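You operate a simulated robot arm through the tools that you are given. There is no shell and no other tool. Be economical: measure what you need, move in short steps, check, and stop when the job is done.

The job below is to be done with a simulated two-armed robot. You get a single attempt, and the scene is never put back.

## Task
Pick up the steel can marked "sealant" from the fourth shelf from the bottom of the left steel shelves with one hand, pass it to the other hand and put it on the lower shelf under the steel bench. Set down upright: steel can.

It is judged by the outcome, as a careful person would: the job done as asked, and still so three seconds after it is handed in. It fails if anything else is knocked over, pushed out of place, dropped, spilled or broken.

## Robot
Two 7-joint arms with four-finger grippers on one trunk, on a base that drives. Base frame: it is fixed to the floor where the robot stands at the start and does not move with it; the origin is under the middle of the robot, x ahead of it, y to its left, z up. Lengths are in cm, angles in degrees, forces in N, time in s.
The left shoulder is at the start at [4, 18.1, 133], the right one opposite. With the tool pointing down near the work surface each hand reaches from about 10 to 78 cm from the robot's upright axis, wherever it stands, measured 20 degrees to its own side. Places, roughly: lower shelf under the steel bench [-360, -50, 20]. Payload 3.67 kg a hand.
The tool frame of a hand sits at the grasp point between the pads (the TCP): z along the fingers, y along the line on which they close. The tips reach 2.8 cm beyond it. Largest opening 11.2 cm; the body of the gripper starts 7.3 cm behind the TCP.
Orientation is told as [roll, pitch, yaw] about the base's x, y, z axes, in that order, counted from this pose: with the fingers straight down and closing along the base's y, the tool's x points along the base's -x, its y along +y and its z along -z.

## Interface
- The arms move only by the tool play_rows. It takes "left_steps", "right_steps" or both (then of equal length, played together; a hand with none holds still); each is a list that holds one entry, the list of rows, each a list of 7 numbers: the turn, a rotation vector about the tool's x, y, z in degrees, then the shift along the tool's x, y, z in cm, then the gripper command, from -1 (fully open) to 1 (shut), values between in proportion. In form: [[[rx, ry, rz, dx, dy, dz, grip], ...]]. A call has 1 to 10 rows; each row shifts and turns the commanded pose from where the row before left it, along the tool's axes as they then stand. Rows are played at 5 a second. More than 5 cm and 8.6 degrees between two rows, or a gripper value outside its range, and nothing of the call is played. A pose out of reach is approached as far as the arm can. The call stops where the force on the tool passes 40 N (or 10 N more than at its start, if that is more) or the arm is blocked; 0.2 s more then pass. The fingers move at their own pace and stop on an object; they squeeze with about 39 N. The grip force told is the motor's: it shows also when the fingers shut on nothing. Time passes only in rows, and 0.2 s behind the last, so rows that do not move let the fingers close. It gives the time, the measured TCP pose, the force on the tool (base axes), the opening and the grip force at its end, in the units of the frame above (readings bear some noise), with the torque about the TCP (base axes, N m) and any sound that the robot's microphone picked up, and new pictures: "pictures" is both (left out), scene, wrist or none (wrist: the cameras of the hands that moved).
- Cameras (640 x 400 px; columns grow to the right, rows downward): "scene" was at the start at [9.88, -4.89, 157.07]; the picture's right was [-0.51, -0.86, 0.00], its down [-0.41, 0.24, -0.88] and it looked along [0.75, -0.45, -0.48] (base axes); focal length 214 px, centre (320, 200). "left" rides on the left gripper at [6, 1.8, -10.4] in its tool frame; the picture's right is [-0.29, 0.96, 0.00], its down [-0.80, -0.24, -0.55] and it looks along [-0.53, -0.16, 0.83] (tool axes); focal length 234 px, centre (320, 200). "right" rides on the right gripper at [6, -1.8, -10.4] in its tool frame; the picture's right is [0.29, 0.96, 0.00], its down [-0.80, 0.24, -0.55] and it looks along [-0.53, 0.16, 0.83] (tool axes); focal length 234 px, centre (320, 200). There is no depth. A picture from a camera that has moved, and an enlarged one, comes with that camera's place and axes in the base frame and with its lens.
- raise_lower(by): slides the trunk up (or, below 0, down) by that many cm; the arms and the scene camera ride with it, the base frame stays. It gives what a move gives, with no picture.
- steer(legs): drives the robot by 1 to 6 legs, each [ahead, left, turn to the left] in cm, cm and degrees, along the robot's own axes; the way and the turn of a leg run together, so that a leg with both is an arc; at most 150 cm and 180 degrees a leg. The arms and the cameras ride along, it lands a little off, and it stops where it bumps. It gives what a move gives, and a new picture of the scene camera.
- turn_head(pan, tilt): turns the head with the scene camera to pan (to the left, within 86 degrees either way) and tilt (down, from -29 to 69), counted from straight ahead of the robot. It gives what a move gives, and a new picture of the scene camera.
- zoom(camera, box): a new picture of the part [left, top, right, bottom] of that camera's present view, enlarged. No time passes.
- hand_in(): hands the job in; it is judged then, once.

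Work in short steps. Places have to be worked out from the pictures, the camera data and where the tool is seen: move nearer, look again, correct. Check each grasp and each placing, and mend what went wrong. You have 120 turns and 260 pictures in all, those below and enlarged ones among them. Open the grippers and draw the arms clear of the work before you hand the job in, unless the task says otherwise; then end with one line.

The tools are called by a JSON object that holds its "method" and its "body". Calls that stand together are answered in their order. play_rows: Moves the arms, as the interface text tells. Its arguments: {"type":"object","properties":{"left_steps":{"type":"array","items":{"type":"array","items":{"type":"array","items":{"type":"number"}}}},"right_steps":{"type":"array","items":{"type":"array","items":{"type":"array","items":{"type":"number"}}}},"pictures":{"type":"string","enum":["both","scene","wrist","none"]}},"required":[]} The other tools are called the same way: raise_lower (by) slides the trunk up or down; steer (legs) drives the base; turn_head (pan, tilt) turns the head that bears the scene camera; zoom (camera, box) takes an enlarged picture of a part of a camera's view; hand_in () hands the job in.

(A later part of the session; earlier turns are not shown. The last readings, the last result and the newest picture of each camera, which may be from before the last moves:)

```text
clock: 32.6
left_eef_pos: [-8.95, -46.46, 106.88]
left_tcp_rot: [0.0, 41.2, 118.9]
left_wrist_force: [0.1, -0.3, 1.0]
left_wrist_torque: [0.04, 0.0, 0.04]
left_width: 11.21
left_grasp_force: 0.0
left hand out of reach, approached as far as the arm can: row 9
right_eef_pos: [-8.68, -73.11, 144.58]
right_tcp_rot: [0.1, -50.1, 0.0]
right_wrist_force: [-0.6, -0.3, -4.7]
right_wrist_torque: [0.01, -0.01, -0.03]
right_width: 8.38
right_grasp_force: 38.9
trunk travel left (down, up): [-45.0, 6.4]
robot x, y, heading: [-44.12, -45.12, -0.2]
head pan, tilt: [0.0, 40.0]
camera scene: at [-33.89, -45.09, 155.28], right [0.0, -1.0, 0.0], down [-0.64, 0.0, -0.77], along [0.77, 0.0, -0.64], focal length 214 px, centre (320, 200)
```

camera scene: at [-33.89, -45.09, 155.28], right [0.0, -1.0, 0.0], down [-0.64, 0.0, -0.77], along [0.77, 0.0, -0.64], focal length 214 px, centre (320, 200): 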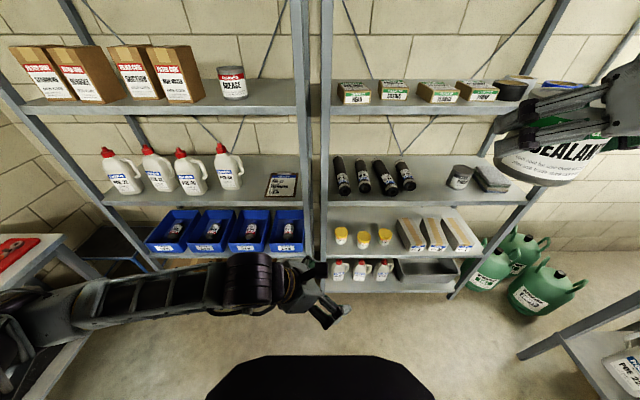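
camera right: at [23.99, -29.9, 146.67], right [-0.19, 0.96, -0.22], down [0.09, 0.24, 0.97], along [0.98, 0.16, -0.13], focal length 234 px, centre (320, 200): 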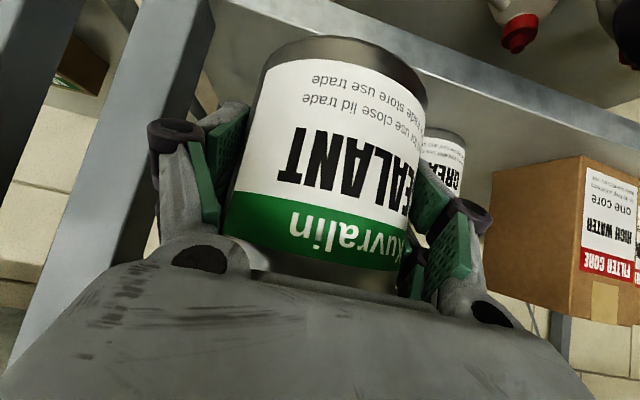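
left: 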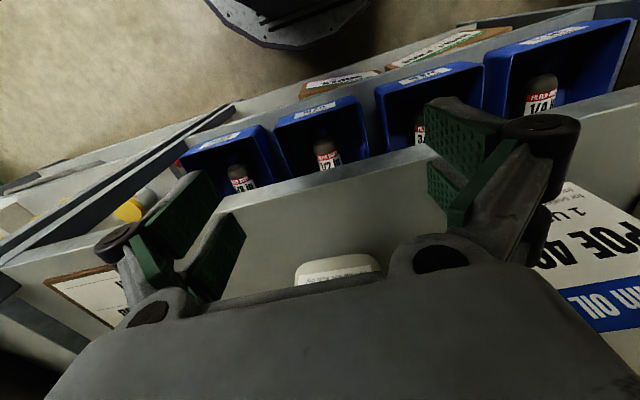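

The left wrist hit a limit at this place; I move it forward and up and then carry on pitching.

{"method": "play_rows", "body": {"left_steps": [[[0, 0, 0, 2.7, -2.24, -2.94, -1], [0, 0, 0, 2.7, -2.24, -2.94, -1], [0, 0, 0, 2.7, -2.24, -2.94, -1], [0, 0, 0, 2.7, -2.24, -2.94, -1], [0, 0, 0, 2.7, -2.24, -2.94, -1], [0, 8, 0, 0, 0, 0, -1], [0, 8, 0, 0, 0, 0, -1], [0, 8, 0, 0, 0, 0, -1], [0, 8, 0, 0, 0, 0, -1]]], "pictures": "scene"}}

```text
clock: 34.6
left_eef_pos: [0.85, -41.59, 126.84]
left_tcp_rot: [-0.2, 73.2, 118.7]
left_wrist_force: [-0.3, -0.3, 0.2]
left_wrist_torque: [0.01, -0.03, 0.02]
left_width: 11.2
left_grasp_force: 0.0
right_eef_pos: [-8.69, -73.08, 144.49]
right_tcp_rot: [0.0, -50.0, -0.1]
right_wrist_force: [-0.7, -0.3, -4.5]
right_wrist_torque: [-0.03, -0.04, -0.01]
right_width: 8.39
right_grasp_force: 38.9
trunk travel left (down, up): [-45.0, 6.4]
robot x, y, heading: [-44.34, -44.89, -0.1]
head pan, tilt: [0.0, 40.0]
camera scene: at [-33.88, -45.11, 155.28], right [0.0, -1.0, 0.0], down [-0.64, 0.0, -0.77], along [0.77, 0.0, -0.64], focal length 214 px, centre (320, 200)
```

scene: 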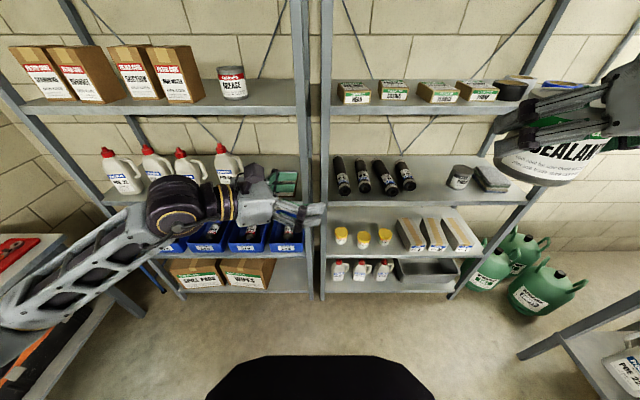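

That pose would force an awkward low placement later. I instead roll the left hand to its natural way up (camera below), which suits a level straight-ahead placing; turning back +170° about its axis.

{"method": "play_rows", "body": {"left_steps": [[[0, 0, 8.5, 0, 0, 0, -1], [0, 0, 8.5, 0, 0, 0, -1], [0, 0, 8.5, 0, 0, 0, -1], [0, 0, 8.5, 0, 0, 0, -1], [0, 0, 8.5, 0, 0, 0, -1], [0, 0, 8.5, 0, 0, 0, -1], [0, 0, 8.5, 0, 0, 0, -1], [0, 0, 8.5, 0, 0, 0, -1], [0, 0, 8.5, 0, 0, 0, -1], [0, 0, 8.5, 0, 0, 0, -1]]], "pictures": "none"}}

{"method": "play_rows", "body": {"left_steps": [[[0, 0, 8.5, 0, 0, 0, -1], [0, 0, 8.5, 0, 0, 0, -1], [0, 0, 8.5, 0, 0, 0, -1], [0, 0, 8.5, 0, 0, 0, -1], [0, 0, 8.5, 0, 0, 0, -1], [0, 0, 8.5, 0, 0, 0, -1], [0, 0, 8.5, 0, 0, 0, -1], [0, 0, 8.5, 0, 0, 0, -1], [0, 0, 8.5, 0, 0, 0, -1], [0, 0, 8.5, 0, 0, 0, -1]]], "pictures": "none"}}

```text
clock: 36.9
left_eef_pos: [1.09, -41.51, 126.71]
left_tcp_rot: [-72.9, 4.6, 30.3]
left_wrist_force: [0.4, 1.1, 0.1]
left_wrist_torque: [0.03, 0.02, 0.02]
left_width: 11.19
left_grasp_force: 0.1
right_eef_pos: [-8.59, -73.21, 144.48]
right_tcp_rot: [0.0, -49.9, -0.1]
right_wrist_force: [0.2, -0.2, -5.0]
right_wrist_torque: [0.02, -0.06, 0.0]
right_width: 8.39
right_grasp_force: 38.4
trunk travel left (down, up): [-45.0, 6.4]
robot x, y, heading: [-44.49, -44.88, -0.2]
head pan, tilt: [0.0, 40.0]
```

```text
clock: 39.0
left_eef_pos: [0.91, -41.46, 126.79]
left_tcp_rot: [-29.1, -70.4, -30.4]
left_wrist_force: [0.0, -0.2, 0.2]
left_wrist_torque: [0.0, 0.02, 0.02]
left_width: 11.2
left_grasp_force: 0.1
right_eef_pos: [-8.69, -73.03, 144.52]
right_tcp_rot: [0.1, -50.0, -0.2]
right_wrist_force: [-0.4, -0.5, -4.7]
right_wrist_torque: [-0.04, 0.0, -0.01]
right_width: 8.38
right_grasp_force: 38.7
trunk travel left (down, up): [-45.0, 6.4]
robot x, y, heading: [-44.85, -44.97, -0.1]
head pan, tilt: [0.0, 40.0]
```

The roll works. I finish it, level the left hand to about 10° and set its yaw to -45°, while yawing the right hand to +45°.

{"method": "play_rows", "body": {"left_steps": [[[0, 0, 5.1, 0, 0, 0, -1], [0, 0, 5.1, 0, 0, 0, -1], [0, -6.8, 0, 0, 0, 0, -1], [-7.88, 0, -1.39, 0, 0, 0, -1], [-7.88, 0, -1.39, 0, 0, 0, -1], [0, 0, 0, 0, 0, 0, -1]]], "right_steps": [[[-5.75, 0, -4.82, 0, 0, 0, 1], [-5.75, 0, -4.82, 0, 0, 0, 1], [-5.75, 0, -4.82, 0, 0, 0, 1], [-5.75, 0, -4.82, 0, 0, 0, 1], [-5.75, 0, -4.82, 0, 0, 0, 1], [-5.75, 0, -4.82, 0, 0, 0, 1]]]}}

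```text
clock: 40.5
left_eef_pos: [3.97, -42.09, 126.58]
left_tcp_rot: [0.9, -79.8, -46.0]
left_wrist_force: [-0.5, 0.4, 0.2]
left_wrist_torque: [0.01, 0.01, 0.01]
left_width: 11.21
left_grasp_force: 0.1
left hand out of reach, approached as far as the arm can: row 4, 5
right_eef_pos: [-8.62, -73.05, 144.64]
right_tcp_rot: [0.0, -50.0, 45.0]
right_wrist_force: [0.4, 0.3, -5.3]
right_wrist_torque: [0.0, -0.02, 0.0]
right_width: 8.38
right_grasp_force: 39.2
trunk travel left (down, up): [-45.0, 6.4]
robot x, y, heading: [-44.23, -44.96, -0.1]
head pan, tilt: [0.0, 40.0]
camera scene: at [-33.78, -45.09, 155.28], right [0.0, -1.0, 0.0], down [-0.64, 0.0, -0.77], along [0.77, 0.0, -0.64], focal length 214 px, centre (320, 200)
camera right: at [-15.71, -82.63, 146.69], right [-0.81, 0.55, -0.22], down [-0.11, 0.23, 0.97], along [0.58, 0.81, -0.13], focal length 234 px, centre (320, 200)
camera left: at [-2.87, -32.8, 122.36], right [0.71, 0.64, 0.29], down [-0.46, 0.11, 0.88], along [0.53, -0.76, 0.37], focal length 234 px, centre (320, 200)
```

scene: 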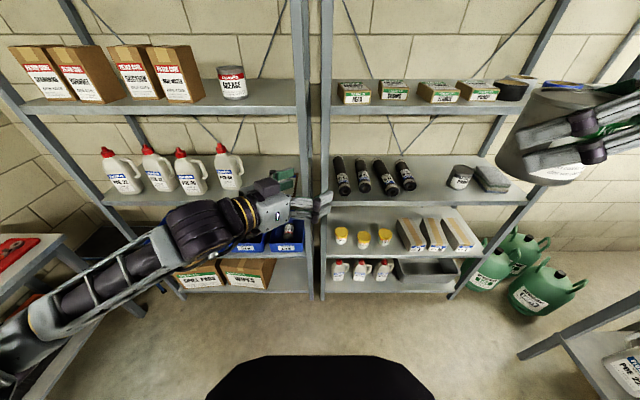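
right: 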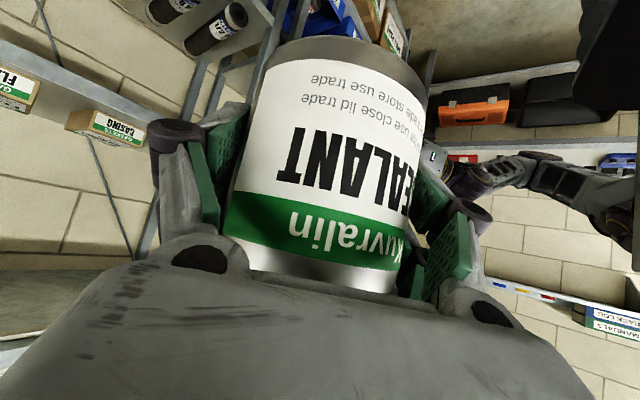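
left: 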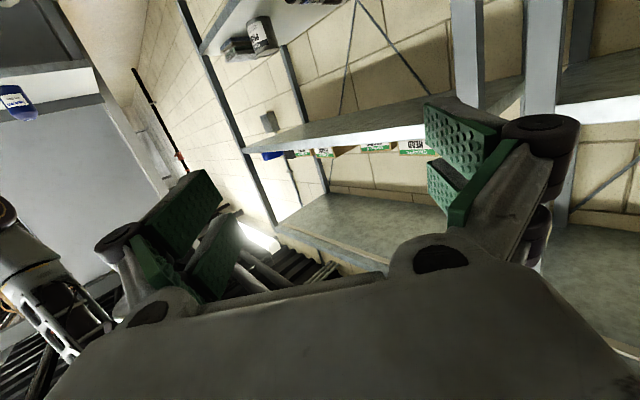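

Left is at its pre-grasp (yaw -46, level). I bring the can to about [15, -53.6] in front of it, with a gentle start and stop.

{"method": "play_rows", "body": {"right_steps": [[[0, 0, 0, -0.32, -0.12, 1.33, 1], [0, 0, 0, -0.63, -0.24, 2.66, 1], [0, 0, 0, -0.87, -0.33, 3.65, 1], [0, 0, 0, -0.95, -0.36, 3.98, 1], [0, 0, 0, -0.95, -0.36, 3.98, 1], [0, 0, 0, -0.95, -0.36, 3.98, 1], [0, 0, 0, -0.95, -0.36, 3.98, 1], [0, 0, 0, -0.95, -0.36, 3.98, 1], [0, 0, 0, -0.79, -0.3, 3.32, 1], [0, 0, 0, -0.55, -0.21, 2.3, 1]]]}}

{"method": "zoom", "body": {"camera": "left", "box": [0, 0, 640, 400]}}

```text
clock: 42.6
left_eef_pos: [3.94, -42.03, 126.5]
left_tcp_rot: [1.1, -79.8, -46.1]
left_wrist_force: [0.0, -0.7, -0.1]
left_wrist_torque: [-0.03, -0.01, 0.0]
left_width: 11.22
left_grasp_force: 0.0
right_eef_pos: [15.21, -53.53, 129.2]
right_tcp_rot: [0.2, -49.9, 44.8]
right_wrist_force: [0.7, -0.2, -5.1]
right_wrist_torque: [0.03, 0.02, 0.01]
right_width: 8.37
right_grasp_force: 39.1
trunk travel left (down, up): [-45.0, 6.4]
robot x, y, heading: [-44.25, -44.7, 0.1]
head pan, tilt: [0.0, 40.0]
camera scene: at [-33.67, -45.1, 155.26], right [0.0, -1.0, 0.0], down [-0.64, 0.0, -0.77], along [0.77, 0.0, -0.64], focal length 214 px, centre (320, 200)
camera right: at [8.06, -63.22, 131.38], right [-0.81, 0.55, -0.22], down [-0.1, 0.23, 0.97], along [0.58, 0.8, -0.13], focal length 234 px, centre (320, 200)
```

scene: 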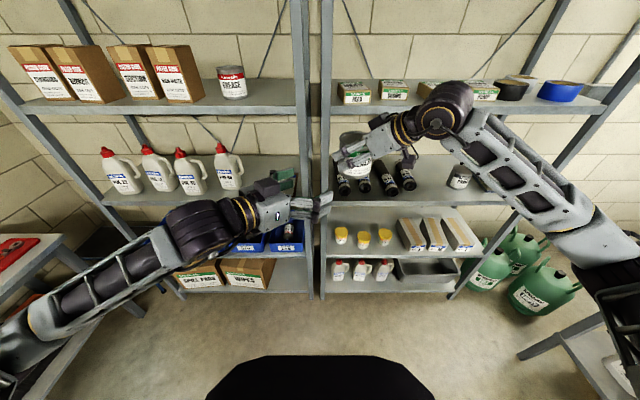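
right: 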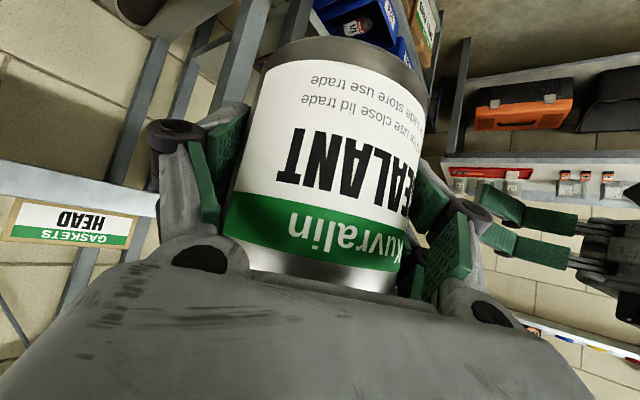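

```text
1.00 times, centred on (320, 200) of left (not enlarged: the box is as wide or as high as the picture)
camera zoom: at [-2.79, -32.81, 122.32], right [0.71, 0.64, 0.29], down [-0.46, 0.12, 0.88], along [0.53, -0.76, 0.37], focal length 234 px, centre (320, 200)
```

zoom: 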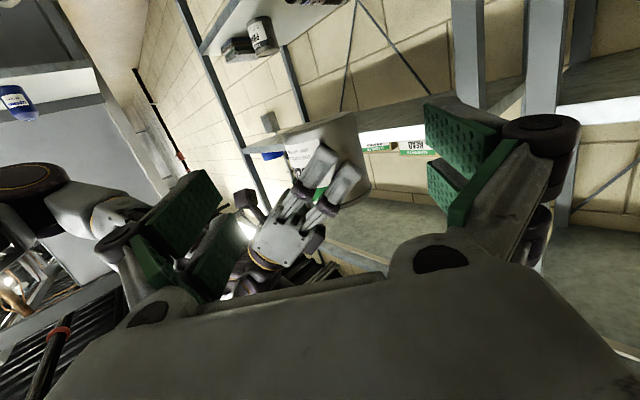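

Good geometry. I zoom the left camera to see where on the can its fingers will land.

{"method": "zoom", "body": {"camera": "left", "box": [220, 70, 460, 220]}}

{"method": "zoom", "body": {"camera": "scene", "box": [220, 90, 480, 250]}}

```text
2.67 times, centred on (340, 145) of left
camera zoom: at [-2.79, -32.81, 122.32], right [0.71, 0.64, 0.29], down [-0.46, 0.12, 0.88], along [0.53, -0.76, 0.37], focal length 624 px, centre (267, 347)
```

zoom: 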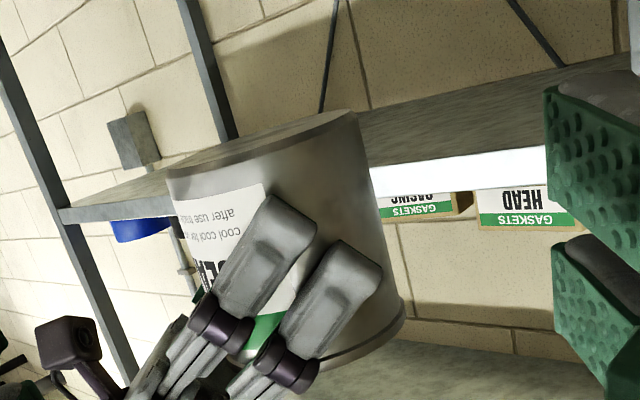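

```text
2.46 times, centred on (350, 170) of scene
camera zoom: at [-33.67, -45.1, 155.26], right [0.0, -1.0, 0.0], down [-0.64, 0.0, -0.77], along [0.77, 0.0, -0.64], focal length 528 px, centre (246, 274)
```

zoom: 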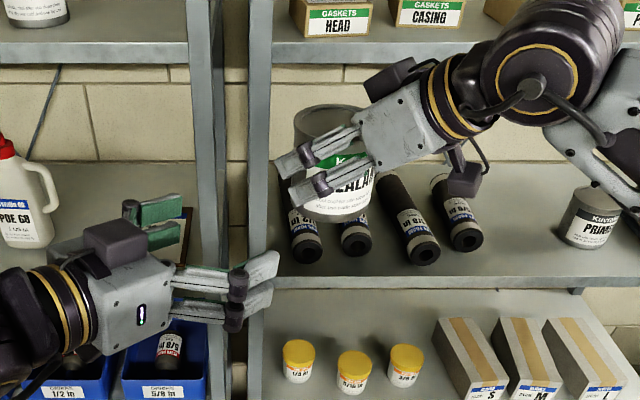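

L's line runs along the can's axis, about 2 cm above its bottom; I raise 1 cm and advance 9 cm level, then check.

{"method": "play_rows", "body": {"left_steps": [[[0, 0, 0, -0.98, 0, -0.18, -1], [0, 0, 0, -0.53, 0, 2.95, -1], [0, 0, 0, -0.53, 0, 2.95, -1], [0, 0, 0, -0.53, 0, 2.95, -1]]]}}

{"method": "zoom", "body": {"camera": "scene", "box": [220, 90, 480, 250]}}

```text
clock: 43.6
left_eef_pos: [10.53, -48.58, 127.58]
left_tcp_rot: [1.3, -79.7, -46.5]
left_wrist_force: [1.0, 0.4, -0.1]
left_wrist_torque: [0.04, 0.0, 0.0]
left_width: 11.2
left_grasp_force: 0.0
right_eef_pos: [15.05, -53.87, 129.24]
right_tcp_rot: [0.2, -49.9, 44.8]
right_wrist_force: [-1.0, -0.6, -5.5]
right_wrist_torque: [0.01, 0.0, -0.02]
right_width: 8.41
right_grasp_force: 38.5
trunk travel left (down, up): [-45.0, 6.4]
robot x, y, heading: [-44.56, -44.97, -0.1]
head pan, tilt: [0.0, 40.0]
camera scene: at [-33.7, -45.24, 155.27], right [0.0, -1.0, 0.0], down [-0.64, 0.0, -0.77], along [0.77, 0.0, -0.64], focal length 214 px, centre (320, 200)
camera left: at [3.75, -39.25, 123.39], right [0.71, 0.64, 0.29], down [-0.46, 0.11, 0.88], along [0.53, -0.76, 0.37], focal length 234 px, centre (320, 200)
```

scene: 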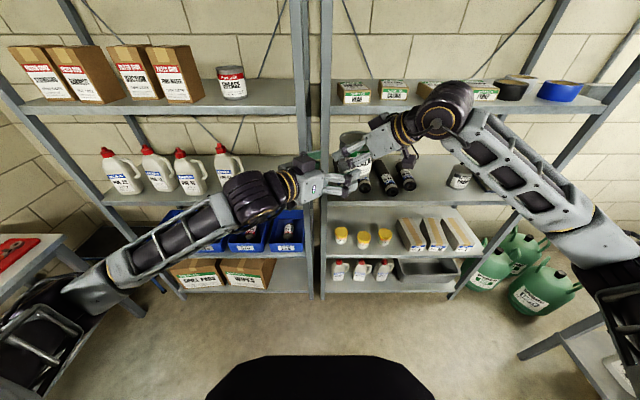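
left: 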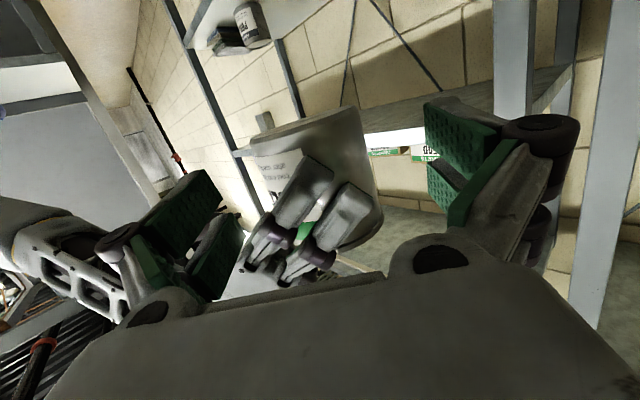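

```text
2.46 times, centred on (350, 170) of scene
camera zoom: at [-33.7, -45.24, 155.27], right [0.0, -1.0, 0.0], down [-0.64, 0.0, -0.77], along [0.77, 0.0, -0.64], focal length 528 px, centre (246, 274)
```

zoom: 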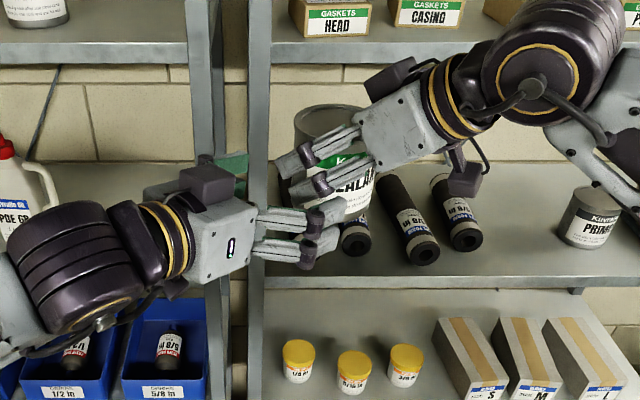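

On line. I advance 5 cm more and check clearance between the palm and the right fingers.

{"method": "play_rows", "body": {"left_steps": [[[0, 0, 0, -0.43, -0.15, 2.46, -1], [0, 0, 0, -0.43, -0.1, 2.46, -1]]]}}

{"method": "zoom", "body": {"camera": "scene", "box": [220, 90, 480, 250]}}

{"method": "zoom", "body": {"camera": "left", "box": [120, 60, 520, 310]}}

```text
clock: 44.2
left_eef_pos: [13.83, -52.11, 127.57]
left_tcp_rot: [1.5, -79.8, -46.3]
left_wrist_force: [0.0, -1.1, 0.0]
left_wrist_torque: [0.0, 0.01, 0.01]
left_width: 11.19
left_grasp_force: 0.1
right_eef_pos: [15.1, -53.69, 129.23]
right_tcp_rot: [0.1, -49.9, 44.7]
right_wrist_force: [0.2, 0.0, -5.1]
right_wrist_torque: [0.01, -0.01, 0.03]
right_width: 8.35
right_grasp_force: 39.2
trunk travel left (down, up): [-45.0, 6.4]
robot x, y, heading: [-44.37, -44.89, -0.4]
head pan, tilt: [0.0, 40.0]
camera scene: at [-33.64, -45.29, 155.26], right [0.0, -1.0, 0.0], down [-0.64, 0.0, -0.77], along [0.77, 0.0, -0.64], focal length 214 px, centre (320, 200)
camera left: at [7.04, -42.85, 123.44], right [0.71, 0.64, 0.29], down [-0.46, 0.11, 0.88], along [0.53, -0.76, 0.37], focal length 234 px, centre (320, 200)
```

scene: 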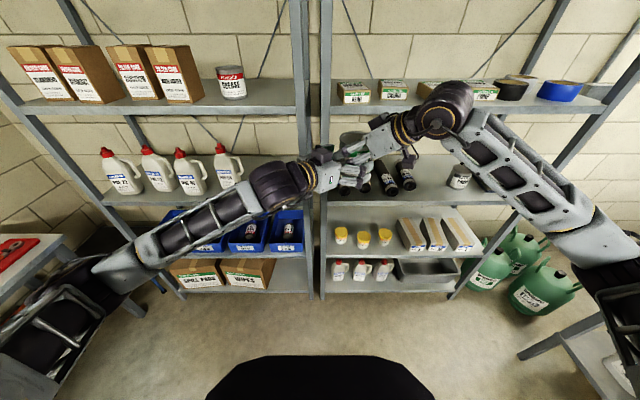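
left: 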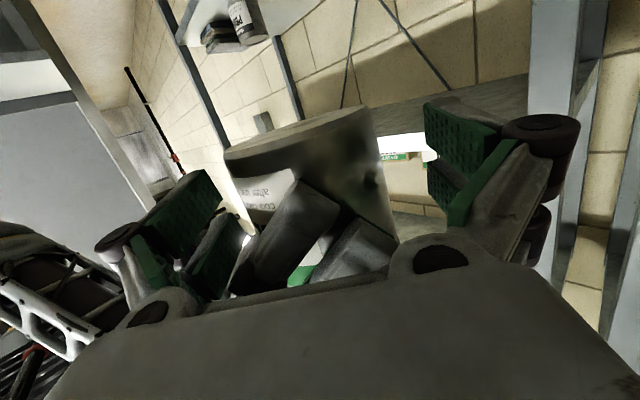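

```text
2.46 times, centred on (350, 170) of scene
camera zoom: at [-33.64, -45.29, 155.26], right [0.0, -1.0, 0.0], down [-0.64, 0.0, -0.77], along [0.77, 0.0, -0.64], focal length 528 px, centre (246, 274)
```

zoom: 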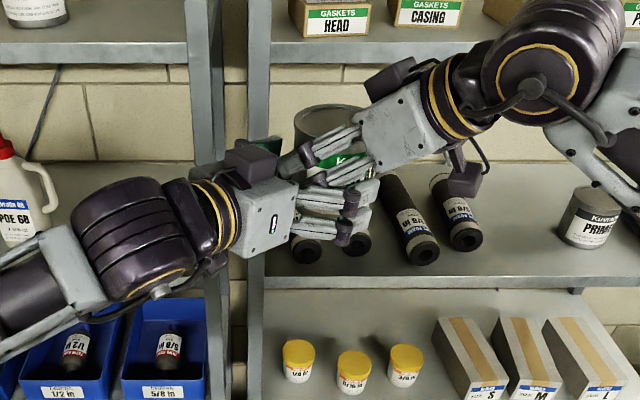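

```text
1.60 times, centred on (320, 185) of left
camera zoom: at [7.04, -42.85, 123.44], right [0.71, 0.64, 0.29], down [-0.46, 0.11, 0.88], along [0.53, -0.76, 0.37], focal length 375 px, centre (320, 224)
```

zoom: 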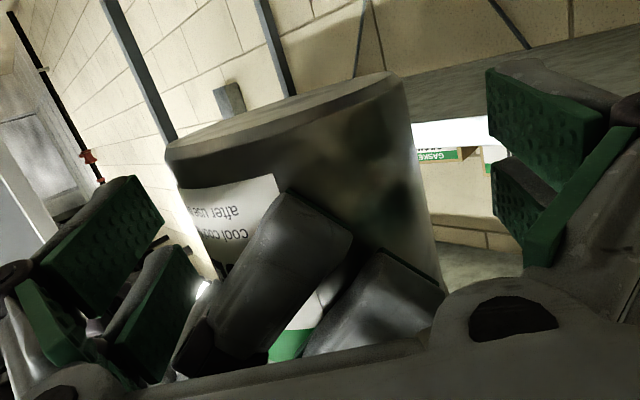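

2 cm remain; I creep in 1.8 cm.

{"method": "play_rows", "body": {"left_steps": [[[0, 0, 0, -0.1, -0.1, 0.6, -1], [0, 0, 0, -0.1, 0, 0.6, -1], [0, 0, 0, -0.1, 0, 0.6, -1]]], "pictures": "none"}}

{"method": "zoom", "body": {"camera": "scene", "box": [290, 110, 420, 200]}}

{"method": "zoom", "body": {"camera": "left", "box": [120, 60, 520, 310]}}

```text
clock: 45.0
left_eef_pos: [14.75, -53.38, 127.49]
left_tcp_rot: [1.3, -79.8, -46.5]
left_wrist_force: [-8.9, 5.8, -2.2]
left_wrist_torque: [-0.13, -0.41, -0.35]
left_width: 11.18
left_grasp_force: 0.1
right_eef_pos: [15.14, -53.84, 129.31]
right_tcp_rot: [-0.1, -50.0, 44.8]
right_wrist_force: [9.0, -5.2, -3.4]
right_wrist_torque: [0.06, 0.23, 0.31]
right_width: 8.39
right_grasp_force: 39.1
trunk travel left (down, up): [-45.0, 6.4]
robot x, y, heading: [-44.12, -45.03, -0.2]
head pan, tilt: [0.0, 40.0]
```

```text
4.44 times, centred on (355, 155) of scene
camera zoom: at [-33.79, -45.14, 155.27], right [0.0, -1.0, 0.0], down [-0.64, 0.0, -0.77], along [0.77, 0.0, -0.64], focal length 953 px, centre (164, 400)
```

zoom: 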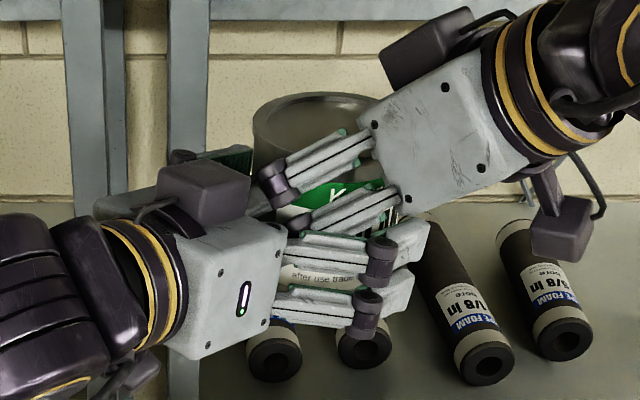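

```text
1.60 times, centred on (320, 185) of left
camera zoom: at [8.04, -44.22, 123.38], right [0.71, 0.64, 0.29], down [-0.46, 0.12, 0.88], along [0.53, -0.76, 0.37], focal length 375 px, centre (320, 224)
```

zoom: 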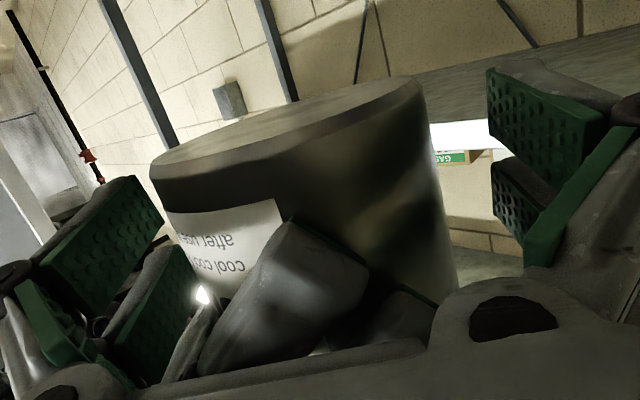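

The palm just touches the right fingers (9 N), only ~0.6 cm short of the axis. I back off 0.2 cm and close the left gripper.

{"method": "play_rows", "body": {"left_steps": [[[0, 0, 0, 0, 0, -0.2, -1], [0, 0, 0, 0, 0, 0, -0.5], [0, 0, 0, 0, 0, 0, 0], [0, 0, 0, 0, 0, 0, 1], [0, 0, 0, 0, 0, 0, 1], [0, 0, 0, 0, 0, 0, 1]]], "pictures": "none"}}

{"method": "zoom", "body": {"camera": "left", "box": [120, 60, 520, 310]}}

{"method": "zoom", "body": {"camera": "scene", "box": [290, 110, 420, 200]}}

```text
clock: 46.0
left_eef_pos: [14.24, -53.71, 127.39]
left_tcp_rot: [1.2, -79.9, -46.9]
left_wrist_force: [-5.0, 1.4, 0.3]
left_wrist_torque: [-0.16, -1.58, 0.7]
left_width: 9.0
left_grasp_force: 38.7
right_eef_pos: [15.3, -53.91, 129.32]
right_tcp_rot: [0.3, -50.1, 44.4]
right_wrist_force: [4.2, -1.4, 1.0]
right_wrist_torque: [0.16, 1.57, -0.72]
right_width: 8.39
right_grasp_force: 39.2
trunk travel left (down, up): [-45.0, 6.4]
robot x, y, heading: [-44.27, -44.91, -0.4]
head pan, tilt: [0.0, 40.0]
stopped in row 4 (left hand): the force on the tool passed its limit at 50 N (the readings are from after the stop); the commanded pose is now the measured one
```

```text
1.60 times, centred on (320, 185) of left
camera zoom: at [7.57, -44.38, 123.33], right [0.72, 0.63, 0.29], down [-0.46, 0.12, 0.88], along [0.52, -0.77, 0.38], focal length 375 px, centre (320, 224)
```

zoom: 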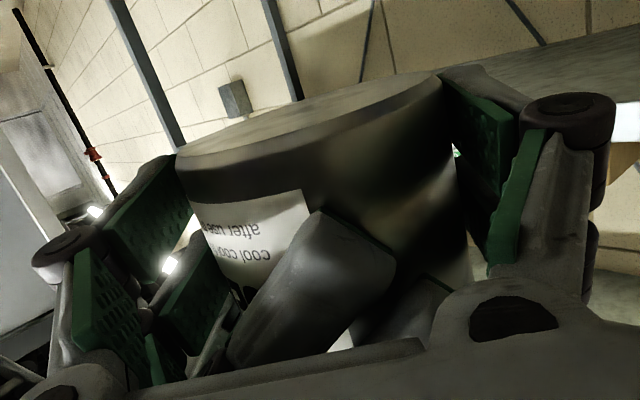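

```text
4.44 times, centred on (355, 155) of scene
camera zoom: at [-33.76, -45.16, 155.27], right [0.0, -1.0, 0.0], down [-0.64, 0.0, -0.77], along [0.77, 0.0, -0.64], focal length 953 px, centre (164, 400)
```

zoom: 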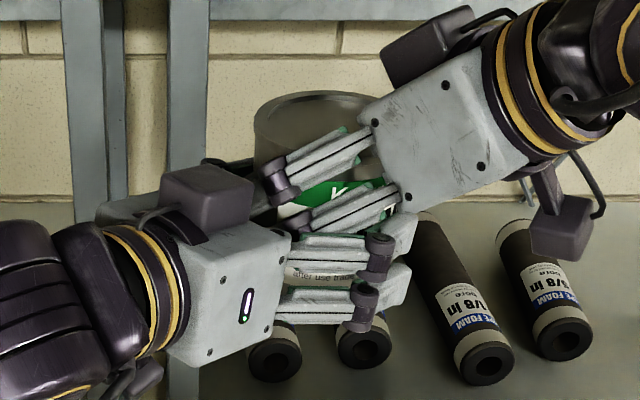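

The left right-side finger is jammed against the right hand's finger (9.0 cm, off the can). I open, back off, and turn the right hand 25° so the fingers cross less, also flattening the left to ~5°.

{"method": "play_rows", "body": {"left_steps": [[[0, 0, 0, 0, 0, 0, -1], [0, 0, 0, 0, 0, 0, -1], [0, 0, 0, 0.3, 0.35, -2, -1], [0, 0, 0, 0.5, 0, -3, -1], [0, -5, 0, 0, 0, 0, -1], [0, 0, 0, 0, 0, 0, -1]]], "pictures": "none"}}

{"method": "play_rows", "body": {"right_steps": [[[4.79, 0, 4.02, 0, 0, 0, 1], [4.79, 0, 4.02, 0, 0, 0, 1], [4.79, 0, 4.02, 0, 0, 0, 1], [4.79, 0, 4.02, 0, 0, 0, 1], [0, 0, 0, 0, 0, 0, 1]]]}}

{"method": "zoom", "body": {"camera": "left", "box": [120, 60, 520, 310]}}

```text
clock: 47.5
left_eef_pos: [10.91, -49.99, 127.62]
left_tcp_rot: [1.4, -84.9, -47.2]
left_wrist_force: [-0.6, 0.8, -0.5]
left_wrist_torque: [0.0, 0.01, 0.03]
left_width: 11.19
left_grasp_force: 0.1
right_eef_pos: [15.29, -53.81, 129.45]
right_tcp_rot: [0.1, -50.2, 44.6]
right_wrist_force: [0.5, 0.5, -4.5]
right_wrist_torque: [0.02, -0.04, -0.01]
right_width: 8.38
right_grasp_force: 39.4
trunk travel left (down, up): [-45.0, 6.4]
robot x, y, heading: [-44.38, -44.85, -0.3]
head pan, tilt: [0.0, 40.0]
```

```text
clock: 48.6
left_eef_pos: [10.95, -49.97, 127.61]
left_tcp_rot: [1.4, -84.9, -47.3]
left_wrist_force: [-0.6, 0.3, -0.3]
left_wrist_torque: [-0.03, -0.01, -0.01]
left_width: 11.19
left_grasp_force: 0.1
right_eef_pos: [15.04, -53.9, 129.45]
right_tcp_rot: [0.2, -50.2, 19.5]
right_wrist_force: [0.6, -0.1, -4.6]
right_wrist_torque: [-0.02, -0.03, 0.01]
right_width: 8.34
right_grasp_force: 38.6
trunk travel left (down, up): [-45.0, 6.4]
robot x, y, heading: [-44.32, -44.96, -0.1]
head pan, tilt: [0.0, 40.0]
camera scene: at [-33.77, -45.2, 155.27], right [0.0, -1.0, 0.0], down [-0.64, 0.0, -0.77], along [0.77, 0.0, -0.64], focal length 214 px, centre (320, 200)
camera right: at [4.66, -59.51, 131.49], right [-0.5, 0.84, -0.22], down [0.0, 0.25, 0.97], along [0.87, 0.48, -0.13], focal length 234 px, centre (320, 200)
```

scene: 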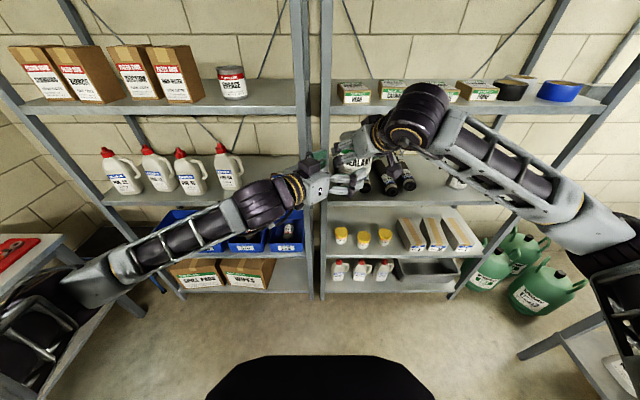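
right: 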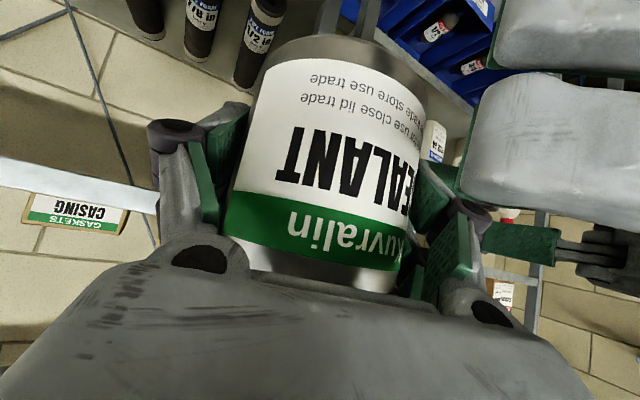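

```text
1.60 times, centred on (320, 185) of left
camera zoom: at [4.57, -40.91, 122.5], right [0.7, 0.65, 0.29], down [-0.51, 0.18, 0.84], along [0.5, -0.74, 0.45], focal length 375 px, centre (320, 224)
```

zoom: 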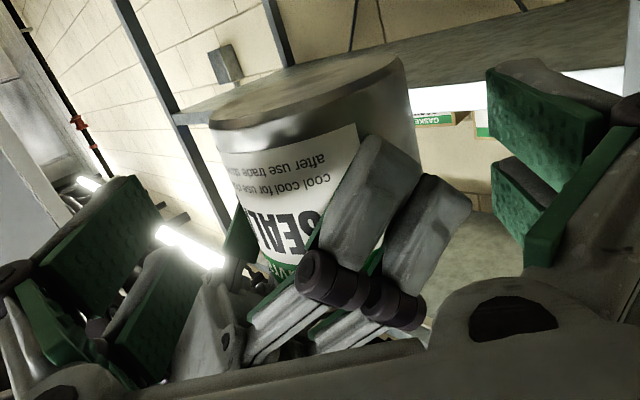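

The can's bottom is at z≈124.9, so the left TCP sits 2.7 cm above it. A relative yaw of about 78° should clear both sides; I turn the right hand back 12.5° and advance the left, slightly lower.

{"method": "play_rows", "body": {"right_steps": [[[-4.79, 0, -4.02, 0, 0, 0, 1], [-4.79, 0, -4.02, 0, 0, 0, 1], [0, 0, 0, 0, 0, 0, 1]]], "pictures": "none"}}

{"method": "play_rows", "body": {"left_steps": [[[0, 0, 0, 0.1, 0.1, 1.5, -1], [0, 0, 0, 0, 0, 1.5, -1], [0, 0, 0, 0, 0, 1, -1], [0, 0, 0, 0, 0, 0.5, -1], [0, 0, 0, 0, 0, 0.4, -1], [0, 0, 0, 0, 0, 0, -1]]], "pictures": "none"}}

{"method": "zoom", "body": {"camera": "left", "box": [120, 60, 520, 310]}}

{"method": "zoom", "body": {"camera": "scene", "box": [290, 110, 420, 200]}}

```text
clock: 49.5
left_eef_pos: [10.96, -49.92, 127.59]
left_tcp_rot: [1.0, -84.8, -46.9]
left_wrist_force: [-1.1, 0.5, 0.4]
left_wrist_torque: [0.04, -0.03, 0.0]
left_width: 11.2
left_grasp_force: 0.1
right_eef_pos: [15.25, -53.73, 129.36]
right_tcp_rot: [0.2, -50.3, 32.1]
right_wrist_force: [-0.5, 0.8, -4.7]
right_wrist_torque: [0.01, 0.0, -0.01]
right_width: 8.37
right_grasp_force: 38.9
trunk travel left (down, up): [-45.0, 6.4]
robot x, y, heading: [-44.27, -44.75, -0.2]
head pan, tilt: [0.0, 40.0]
```

```text
clock: 50.9
left_eef_pos: [14.39, -53.17, 127.07]
left_tcp_rot: [1.3, -84.9, -47.3]
left_wrist_force: [0.2, -0.6, 0.6]
left_wrist_torque: [-0.01, 0.01, -0.02]
left_width: 11.22
left_grasp_force: 0.2
right_eef_pos: [15.16, -53.82, 129.34]
right_tcp_rot: [0.2, -50.1, 32.1]
right_wrist_force: [0.4, -0.8, -4.3]
right_wrist_torque: [-0.01, -0.01, 0.02]
right_width: 8.37
right_grasp_force: 39.5
trunk travel left (down, up): [-45.0, 6.4]
robot x, y, heading: [-44.47, -45.01, -0.1]
head pan, tilt: [0.0, 40.0]
```

```text
1.60 times, centred on (320, 185) of left
camera zoom: at [8.01, -44.1, 122.0], right [0.7, 0.65, 0.29], down [-0.51, 0.18, 0.84], along [0.5, -0.74, 0.45], focal length 375 px, centre (320, 224)
```

zoom: 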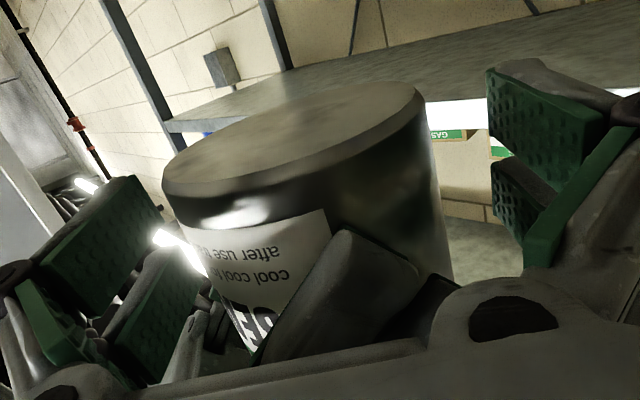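

```text
4.44 times, centred on (355, 155) of scene
camera zoom: at [-33.77, -45.16, 155.27], right [0.0, -1.0, 0.0], down [-0.64, 0.0, -0.77], along [0.77, 0.0, -0.64], focal length 953 px, centre (164, 400)
```

zoom: 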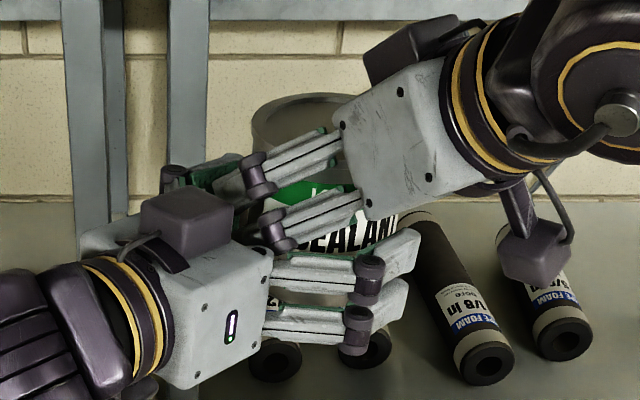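

No contact now. I nudge 0.7 cm in and 0.2 cm sideways, then close gently.

{"method": "play_rows", "body": {"left_steps": [[[0, 0, 0, 0, -0.2, 0.4, -1], [0, 0, 0, 0, 0, 0.3, -1], [0, 0, 0, 0, 0, 0, -0.6], [0, 0, 0, 0, 0, 0, -0.5], [0, 0, 0, 0, 0, 0, -0.45], [0, 0, 0, 0, 0, 0, 1], [0, 0, 0, 0, 0, 0, 1], [0, 0, 0, 0, 0, 0, 1]]], "pictures": "none"}}

{"method": "zoom", "body": {"camera": "left", "box": [120, 60, 520, 310]}}

{"method": "zoom", "body": {"camera": "scene", "box": [290, 110, 420, 200]}}

```text
clock: 52.6
left_eef_pos: [14.66, -53.94, 126.99]
left_tcp_rot: [1.0, -84.9, -46.6]
left_wrist_force: [-6.3, 12.9, 0.3]
left_wrist_torque: [-1.58, 0.45, -0.61]
left_width: 8.77
left_grasp_force: 39.0
right_eef_pos: [15.29, -53.86, 129.37]
right_tcp_rot: [0.1, -50.2, 32.0]
right_wrist_force: [6.8, -13.1, -0.5]
right_wrist_torque: [1.31, -0.63, 0.62]
right_width: 8.41
right_grasp_force: 39.3
trunk travel left (down, up): [-45.0, 6.4]
robot x, y, heading: [-44.75, -44.86, 0.1]
head pan, tilt: [0.0, 40.0]
```

```text
1.60 times, centred on (320, 185) of left
camera zoom: at [8.39, -44.84, 121.91], right [0.7, 0.65, 0.29], down [-0.51, 0.18, 0.84], along [0.5, -0.74, 0.45], focal length 375 px, centre (320, 224)
```

zoom: 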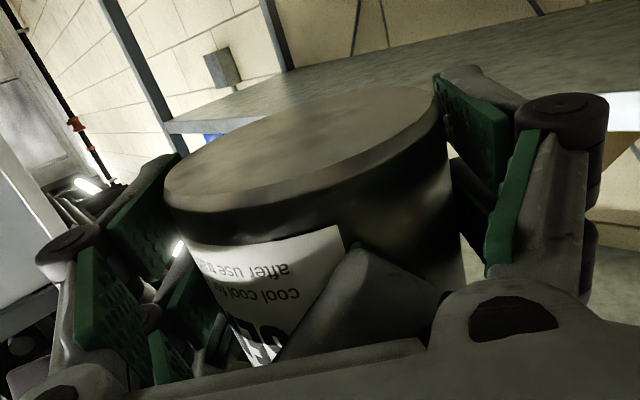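

```text
4.44 times, centred on (355, 155) of scene
camera zoom: at [-33.76, -45.17, 155.27], right [0.0, -1.0, 0.0], down [-0.64, 0.0, -0.77], along [0.77, 0.0, -0.64], focal length 953 px, centre (164, 400)
```

zoom: 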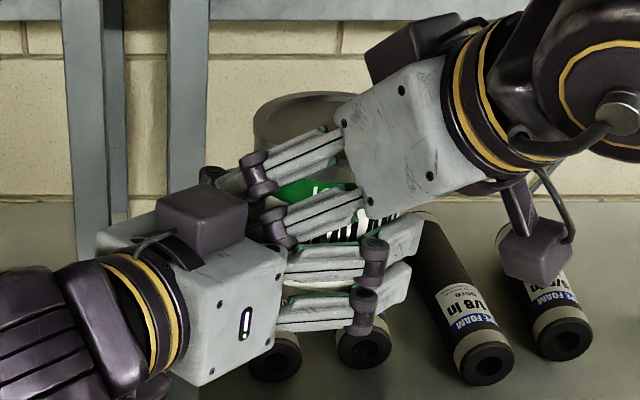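

Still jammed against the right finger (8.77). Cleaner is to set the can back on the shelf and regrip it near its rim with the right hand, leaving the lower half free. First I open the left and draw it back.

{"method": "play_rows", "body": {"left_steps": [[[0, 0, 0, 0, 0, 0, -1], [0, 0, 0, 0, 0, 0, -1], [0, 0, 0, 0, 0.2, -2, -1], [0, 0, 0, 0, 0, -4, -1], [0, 0, 0, 0, 0, -4, -1], [0, 0, 0, 0, 0, -4, -1]]], "pictures": "none"}}

{"method": "play_rows", "body": {"right_steps": [[[0, 0, 0, -1.5, 0, -2.3, 1], [6.13, 0, 5.14, -2, 0, -2.5, 1], [6.13, 0, 5.14, -2, 0, -2.5, 1], [6.13, 0, 5.14, -2, 0, -2.5, 1], [6.13, 0, 5.14, -2, 0, -2.5, 1], [0, 0, 0, 0, 0, 0, 1]]]}}

```text
clock: 54.0
left_eef_pos: [5.54, -43.76, 128.47]
left_tcp_rot: [1.2, -85.0, -47.0]
left_wrist_force: [-0.4, -0.4, 0.5]
left_wrist_torque: [0.01, -0.03, 0.01]
left_width: 11.2
left_grasp_force: 0.1
right_eef_pos: [14.98, -53.66, 129.42]
right_tcp_rot: [0.1, -50.2, 32.1]
right_wrist_force: [-0.5, -0.4, -4.3]
right_wrist_torque: [0.02, -0.06, -0.06]
right_width: 8.37
right_grasp_force: 38.8
trunk travel left (down, up): [-45.0, 6.4]
robot x, y, heading: [-44.77, -45.17, -0.0]
head pan, tilt: [0.0, 40.0]
```

```text
clock: 55.5
left_eef_pos: [5.77, -43.82, 128.37]
left_tcp_rot: [1.5, -85.0, -47.2]
left_wrist_force: [-0.6, 0.1, 0.3]
left_wrist_torque: [0.02, 0.03, 0.01]
left_width: 11.19
left_grasp_force: 0.0
right_eef_pos: [12.14, -55.3, 144.69]
right_tcp_rot: [0.3, -50.1, -0.3]
right_wrist_force: [-0.2, -0.4, -4.4]
right_wrist_torque: [0.02, -0.02, 0.0]
right_width: 8.37
right_grasp_force: 38.8
trunk travel left (down, up): [-45.0, 6.4]
robot x, y, heading: [-44.5, -45.07, -0.4]
head pan, tilt: [0.0, 40.0]
camera scene: at [-33.71, -45.24, 155.26], right [0.0, -1.0, 0.0], down [-0.64, 0.0, -0.77], along [0.77, 0.0, -0.64], focal length 214 px, centre (320, 200)
camera right: at [0.3, -57.25, 146.77], right [-0.19, 0.96, -0.22], down [0.09, 0.24, 0.97], along [0.98, 0.16, -0.13], focal length 234 px, centre (320, 200)
```

scene: 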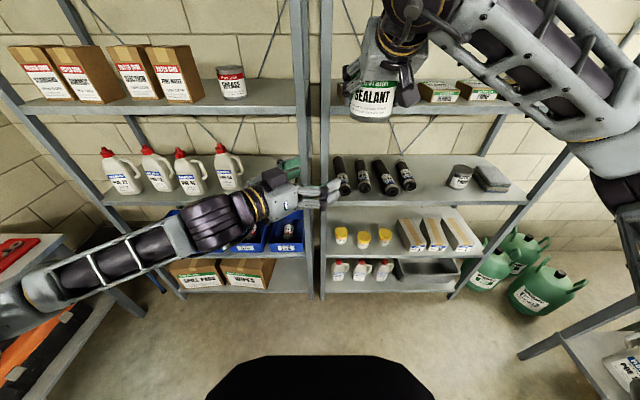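
right: 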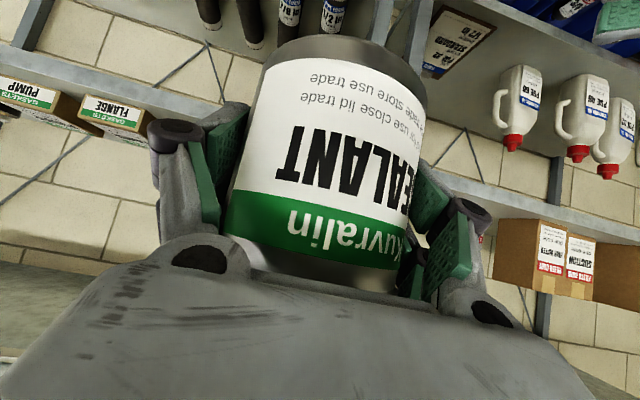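

I drive left 27 and forward 18 to line the can up with its old slot.

{"method": "steer", "body": {"legs": [[0, 26.8, 0], [18, 0, 0]]}}

{"method": "turn_head", "body": {"pan": -10, "tilt": 20}}

```text
clock: 58.5
left_eef_pos: [23.58, -16.62, 128.51]
left_tcp_rot: [2.6, -85.0, -48.1]
left_wrist_force: [-0.3, -0.3, 0.0]
left_wrist_torque: [0.02, 0.02, 0.01]
left_width: 11.21
left_grasp_force: 0.0
right_eef_pos: [29.97, -28.13, 144.9]
right_tcp_rot: [0.3, -50.3, 0.3]
right_wrist_force: [-0.8, -0.2, -4.0]
right_wrist_torque: [0.0, -0.04, 0.02]
right_width: 8.38
right_grasp_force: 39.4
trunk travel left (down, up): [-45.0, 6.4]
robot x, y, heading: [-26.47, -18.24, 0.4]
head pan, tilt: [0.0, 40.0]
camera scene: at [-15.88, -18.2, 155.3], right [0.0, -1.0, 0.0], down [-0.64, 0.0, -0.77], along [0.77, 0.0, -0.64], focal length 214 px, centre (320, 200)
```

scene: 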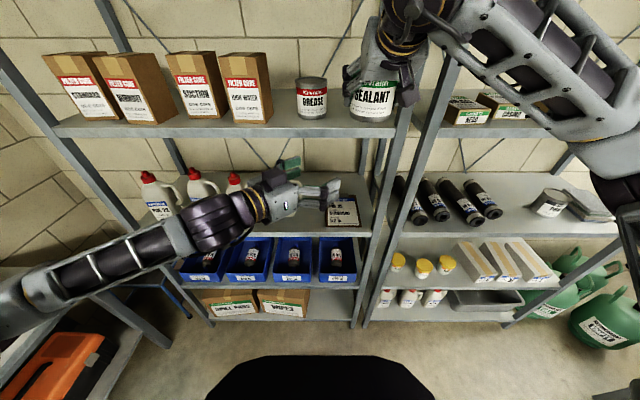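

```text
clock: 59.4
left_eef_pos: [23.98, -16.54, 128.44]
left_tcp_rot: [0.8, -85.0, -46.2]
left_wrist_force: [0.3, 0.6, -0.5]
left_wrist_torque: [0.02, 0.0, -0.02]
left_width: 11.18
left_grasp_force: 0.1
right_eef_pos: [30.56, -28.16, 144.73]
right_tcp_rot: [0.3, -50.0, 0.3]
right_wrist_force: [-0.9, -0.8, -4.3]
right_wrist_torque: [0.02, 0.01, -0.03]
right_width: 8.39
right_grasp_force: 39.6
trunk travel left (down, up): [-45.0, 6.4]
robot x, y, heading: [-25.96, -18.16, 0.1]
head pan, tilt: [-10.0, 20.0]
camera scene: at [-14.72, -19.74, 158.39], right [-0.17, -0.99, 0.0], down [-0.34, 0.06, -0.94], along [0.93, -0.16, -0.34], focal length 214 px, centre (320, 200)
```

scene: 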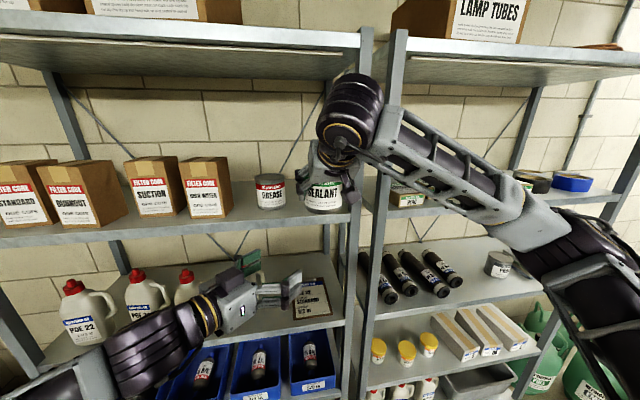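

Lined up at y≈-28.2. I move the can 17 cm into the shelf at this height.

{"method": "play_rows", "body": {"right_steps": [[[0, 0, 0, -0.8, 0, 0.95, 1], [0, 0, 0, -1.6, -0.1, 1.91, 1], [0, 0, 0, -1.6, -0.1, 1.91, 1], [0, 0, 0, -1.6, -0.1, 1.91, 1], [0, 0, 0, -1.6, 0, 1.91, 1], [0, 0, 0, -1.6, 0, 1.91, 1], [0, 0, 0, -1.4, 0, 1.7, 1], [0, 0, 0, -0.7, 0, 0.8, 1], [0, 0, 0, 0, 0, 0, 1]]]}}

```text
clock: 61.4
left_eef_pos: [23.91, -16.59, 128.42]
left_tcp_rot: [1.5, -84.8, -47.0]
left_wrist_force: [0.4, -0.2, 0.6]
left_wrist_torque: [-0.02, -0.01, 0.0]
left_width: 11.22
left_grasp_force: 0.0
right_eef_pos: [47.11, -28.22, 144.85]
right_tcp_rot: [0.3, -50.2, 0.4]
right_wrist_force: [0.1, -0.5, -4.5]
right_wrist_torque: [-0.02, -0.02, -0.01]
right_width: 8.35
right_grasp_force: 39.1
trunk travel left (down, up): [-45.0, 6.4]
robot x, y, heading: [-26.17, -18.36, 0.3]
head pan, tilt: [-10.0, 20.0]
camera scene: at [-14.9, -19.76, 158.41], right [-0.17, -0.99, 0.0], down [-0.34, 0.06, -0.94], along [0.93, -0.16, -0.34], focal length 214 px, centre (320, 200)
camera right: at [35.33, -30.1, 146.9], right [-0.19, 0.96, -0.22], down [0.08, 0.24, 0.97], along [0.98, 0.17, -0.13], focal length 234 px, centre (320, 200)
```

scene: 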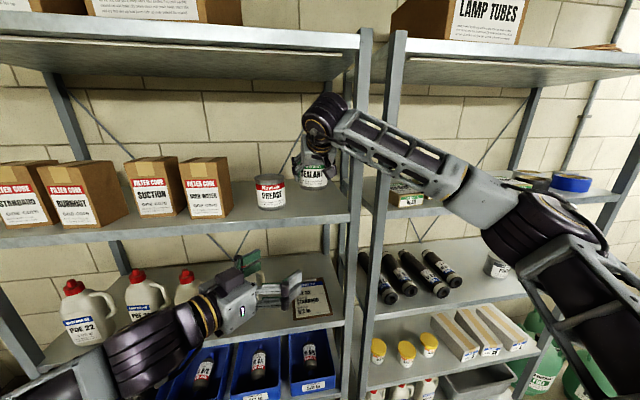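
right: 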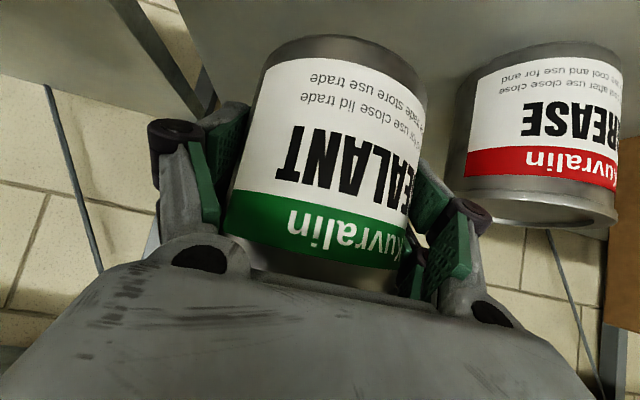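

I lower it onto the shelf (down to TCP z≈139).

{"method": "play_rows", "body": {"right_steps": [[[0, 0, 0, 0.77, -0.1, 0.64, 1], [0, 0, 0, 0.77, -0.1, 0.64, 1], [0, 0, 0, 0.77, -0.1, 0.64, 1], [0, 0, 0, 0.77, 0, 0.64, 1], [0, 0, 0, 0.77, 0, 0.64, 1], [0, 0, 0, 0.38, 0, 0.32, 1], [0, 0, 0, 0.15, 0, 0.13, 1], [0, 0, 0, 0.1, 0, 0.1, 1]]], "pictures": "none"}}

{"method": "zoom", "body": {"camera": "scene", "box": [230, 110, 390, 230]}}

```text
clock: 63.2
left_eef_pos: [23.78, -16.66, 128.48]
left_tcp_rot: [1.7, -85.0, -47.0]
left_wrist_force: [-0.3, -0.3, 0.1]
left_wrist_torque: [0.0, -0.02, -0.03]
left_width: 11.22
left_grasp_force: 0.0
right_eef_pos: [47.26, -28.42, 138.86]
right_tcp_rot: [0.2, -50.2, 0.2]
right_wrist_force: [-0.1, -1.4, 0.5]
right_wrist_torque: [-0.27, 0.16, 0.01]
right_width: 8.4
right_grasp_force: 39.0
trunk travel left (down, up): [-45.0, 6.4]
robot x, y, heading: [-26.11, -18.05, 0.3]
head pan, tilt: [-10.0, 20.0]
```

```text
3.33 times, centred on (310, 170) of scene
camera zoom: at [-14.94, -19.78, 158.42], right [-0.17, -0.99, 0.0], down [-0.34, 0.06, -0.94], along [0.93, -0.16, -0.34], focal length 715 px, centre (353, 300)
```

zoom: 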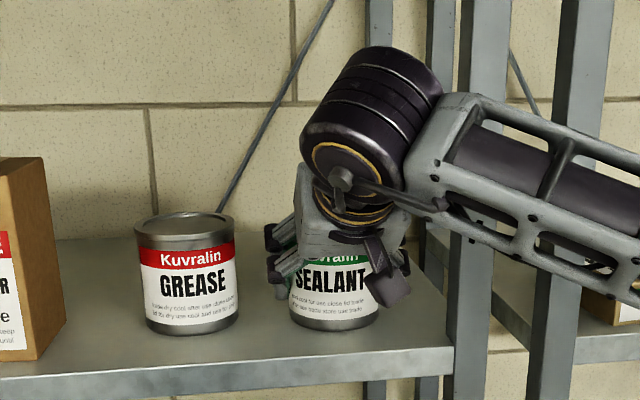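

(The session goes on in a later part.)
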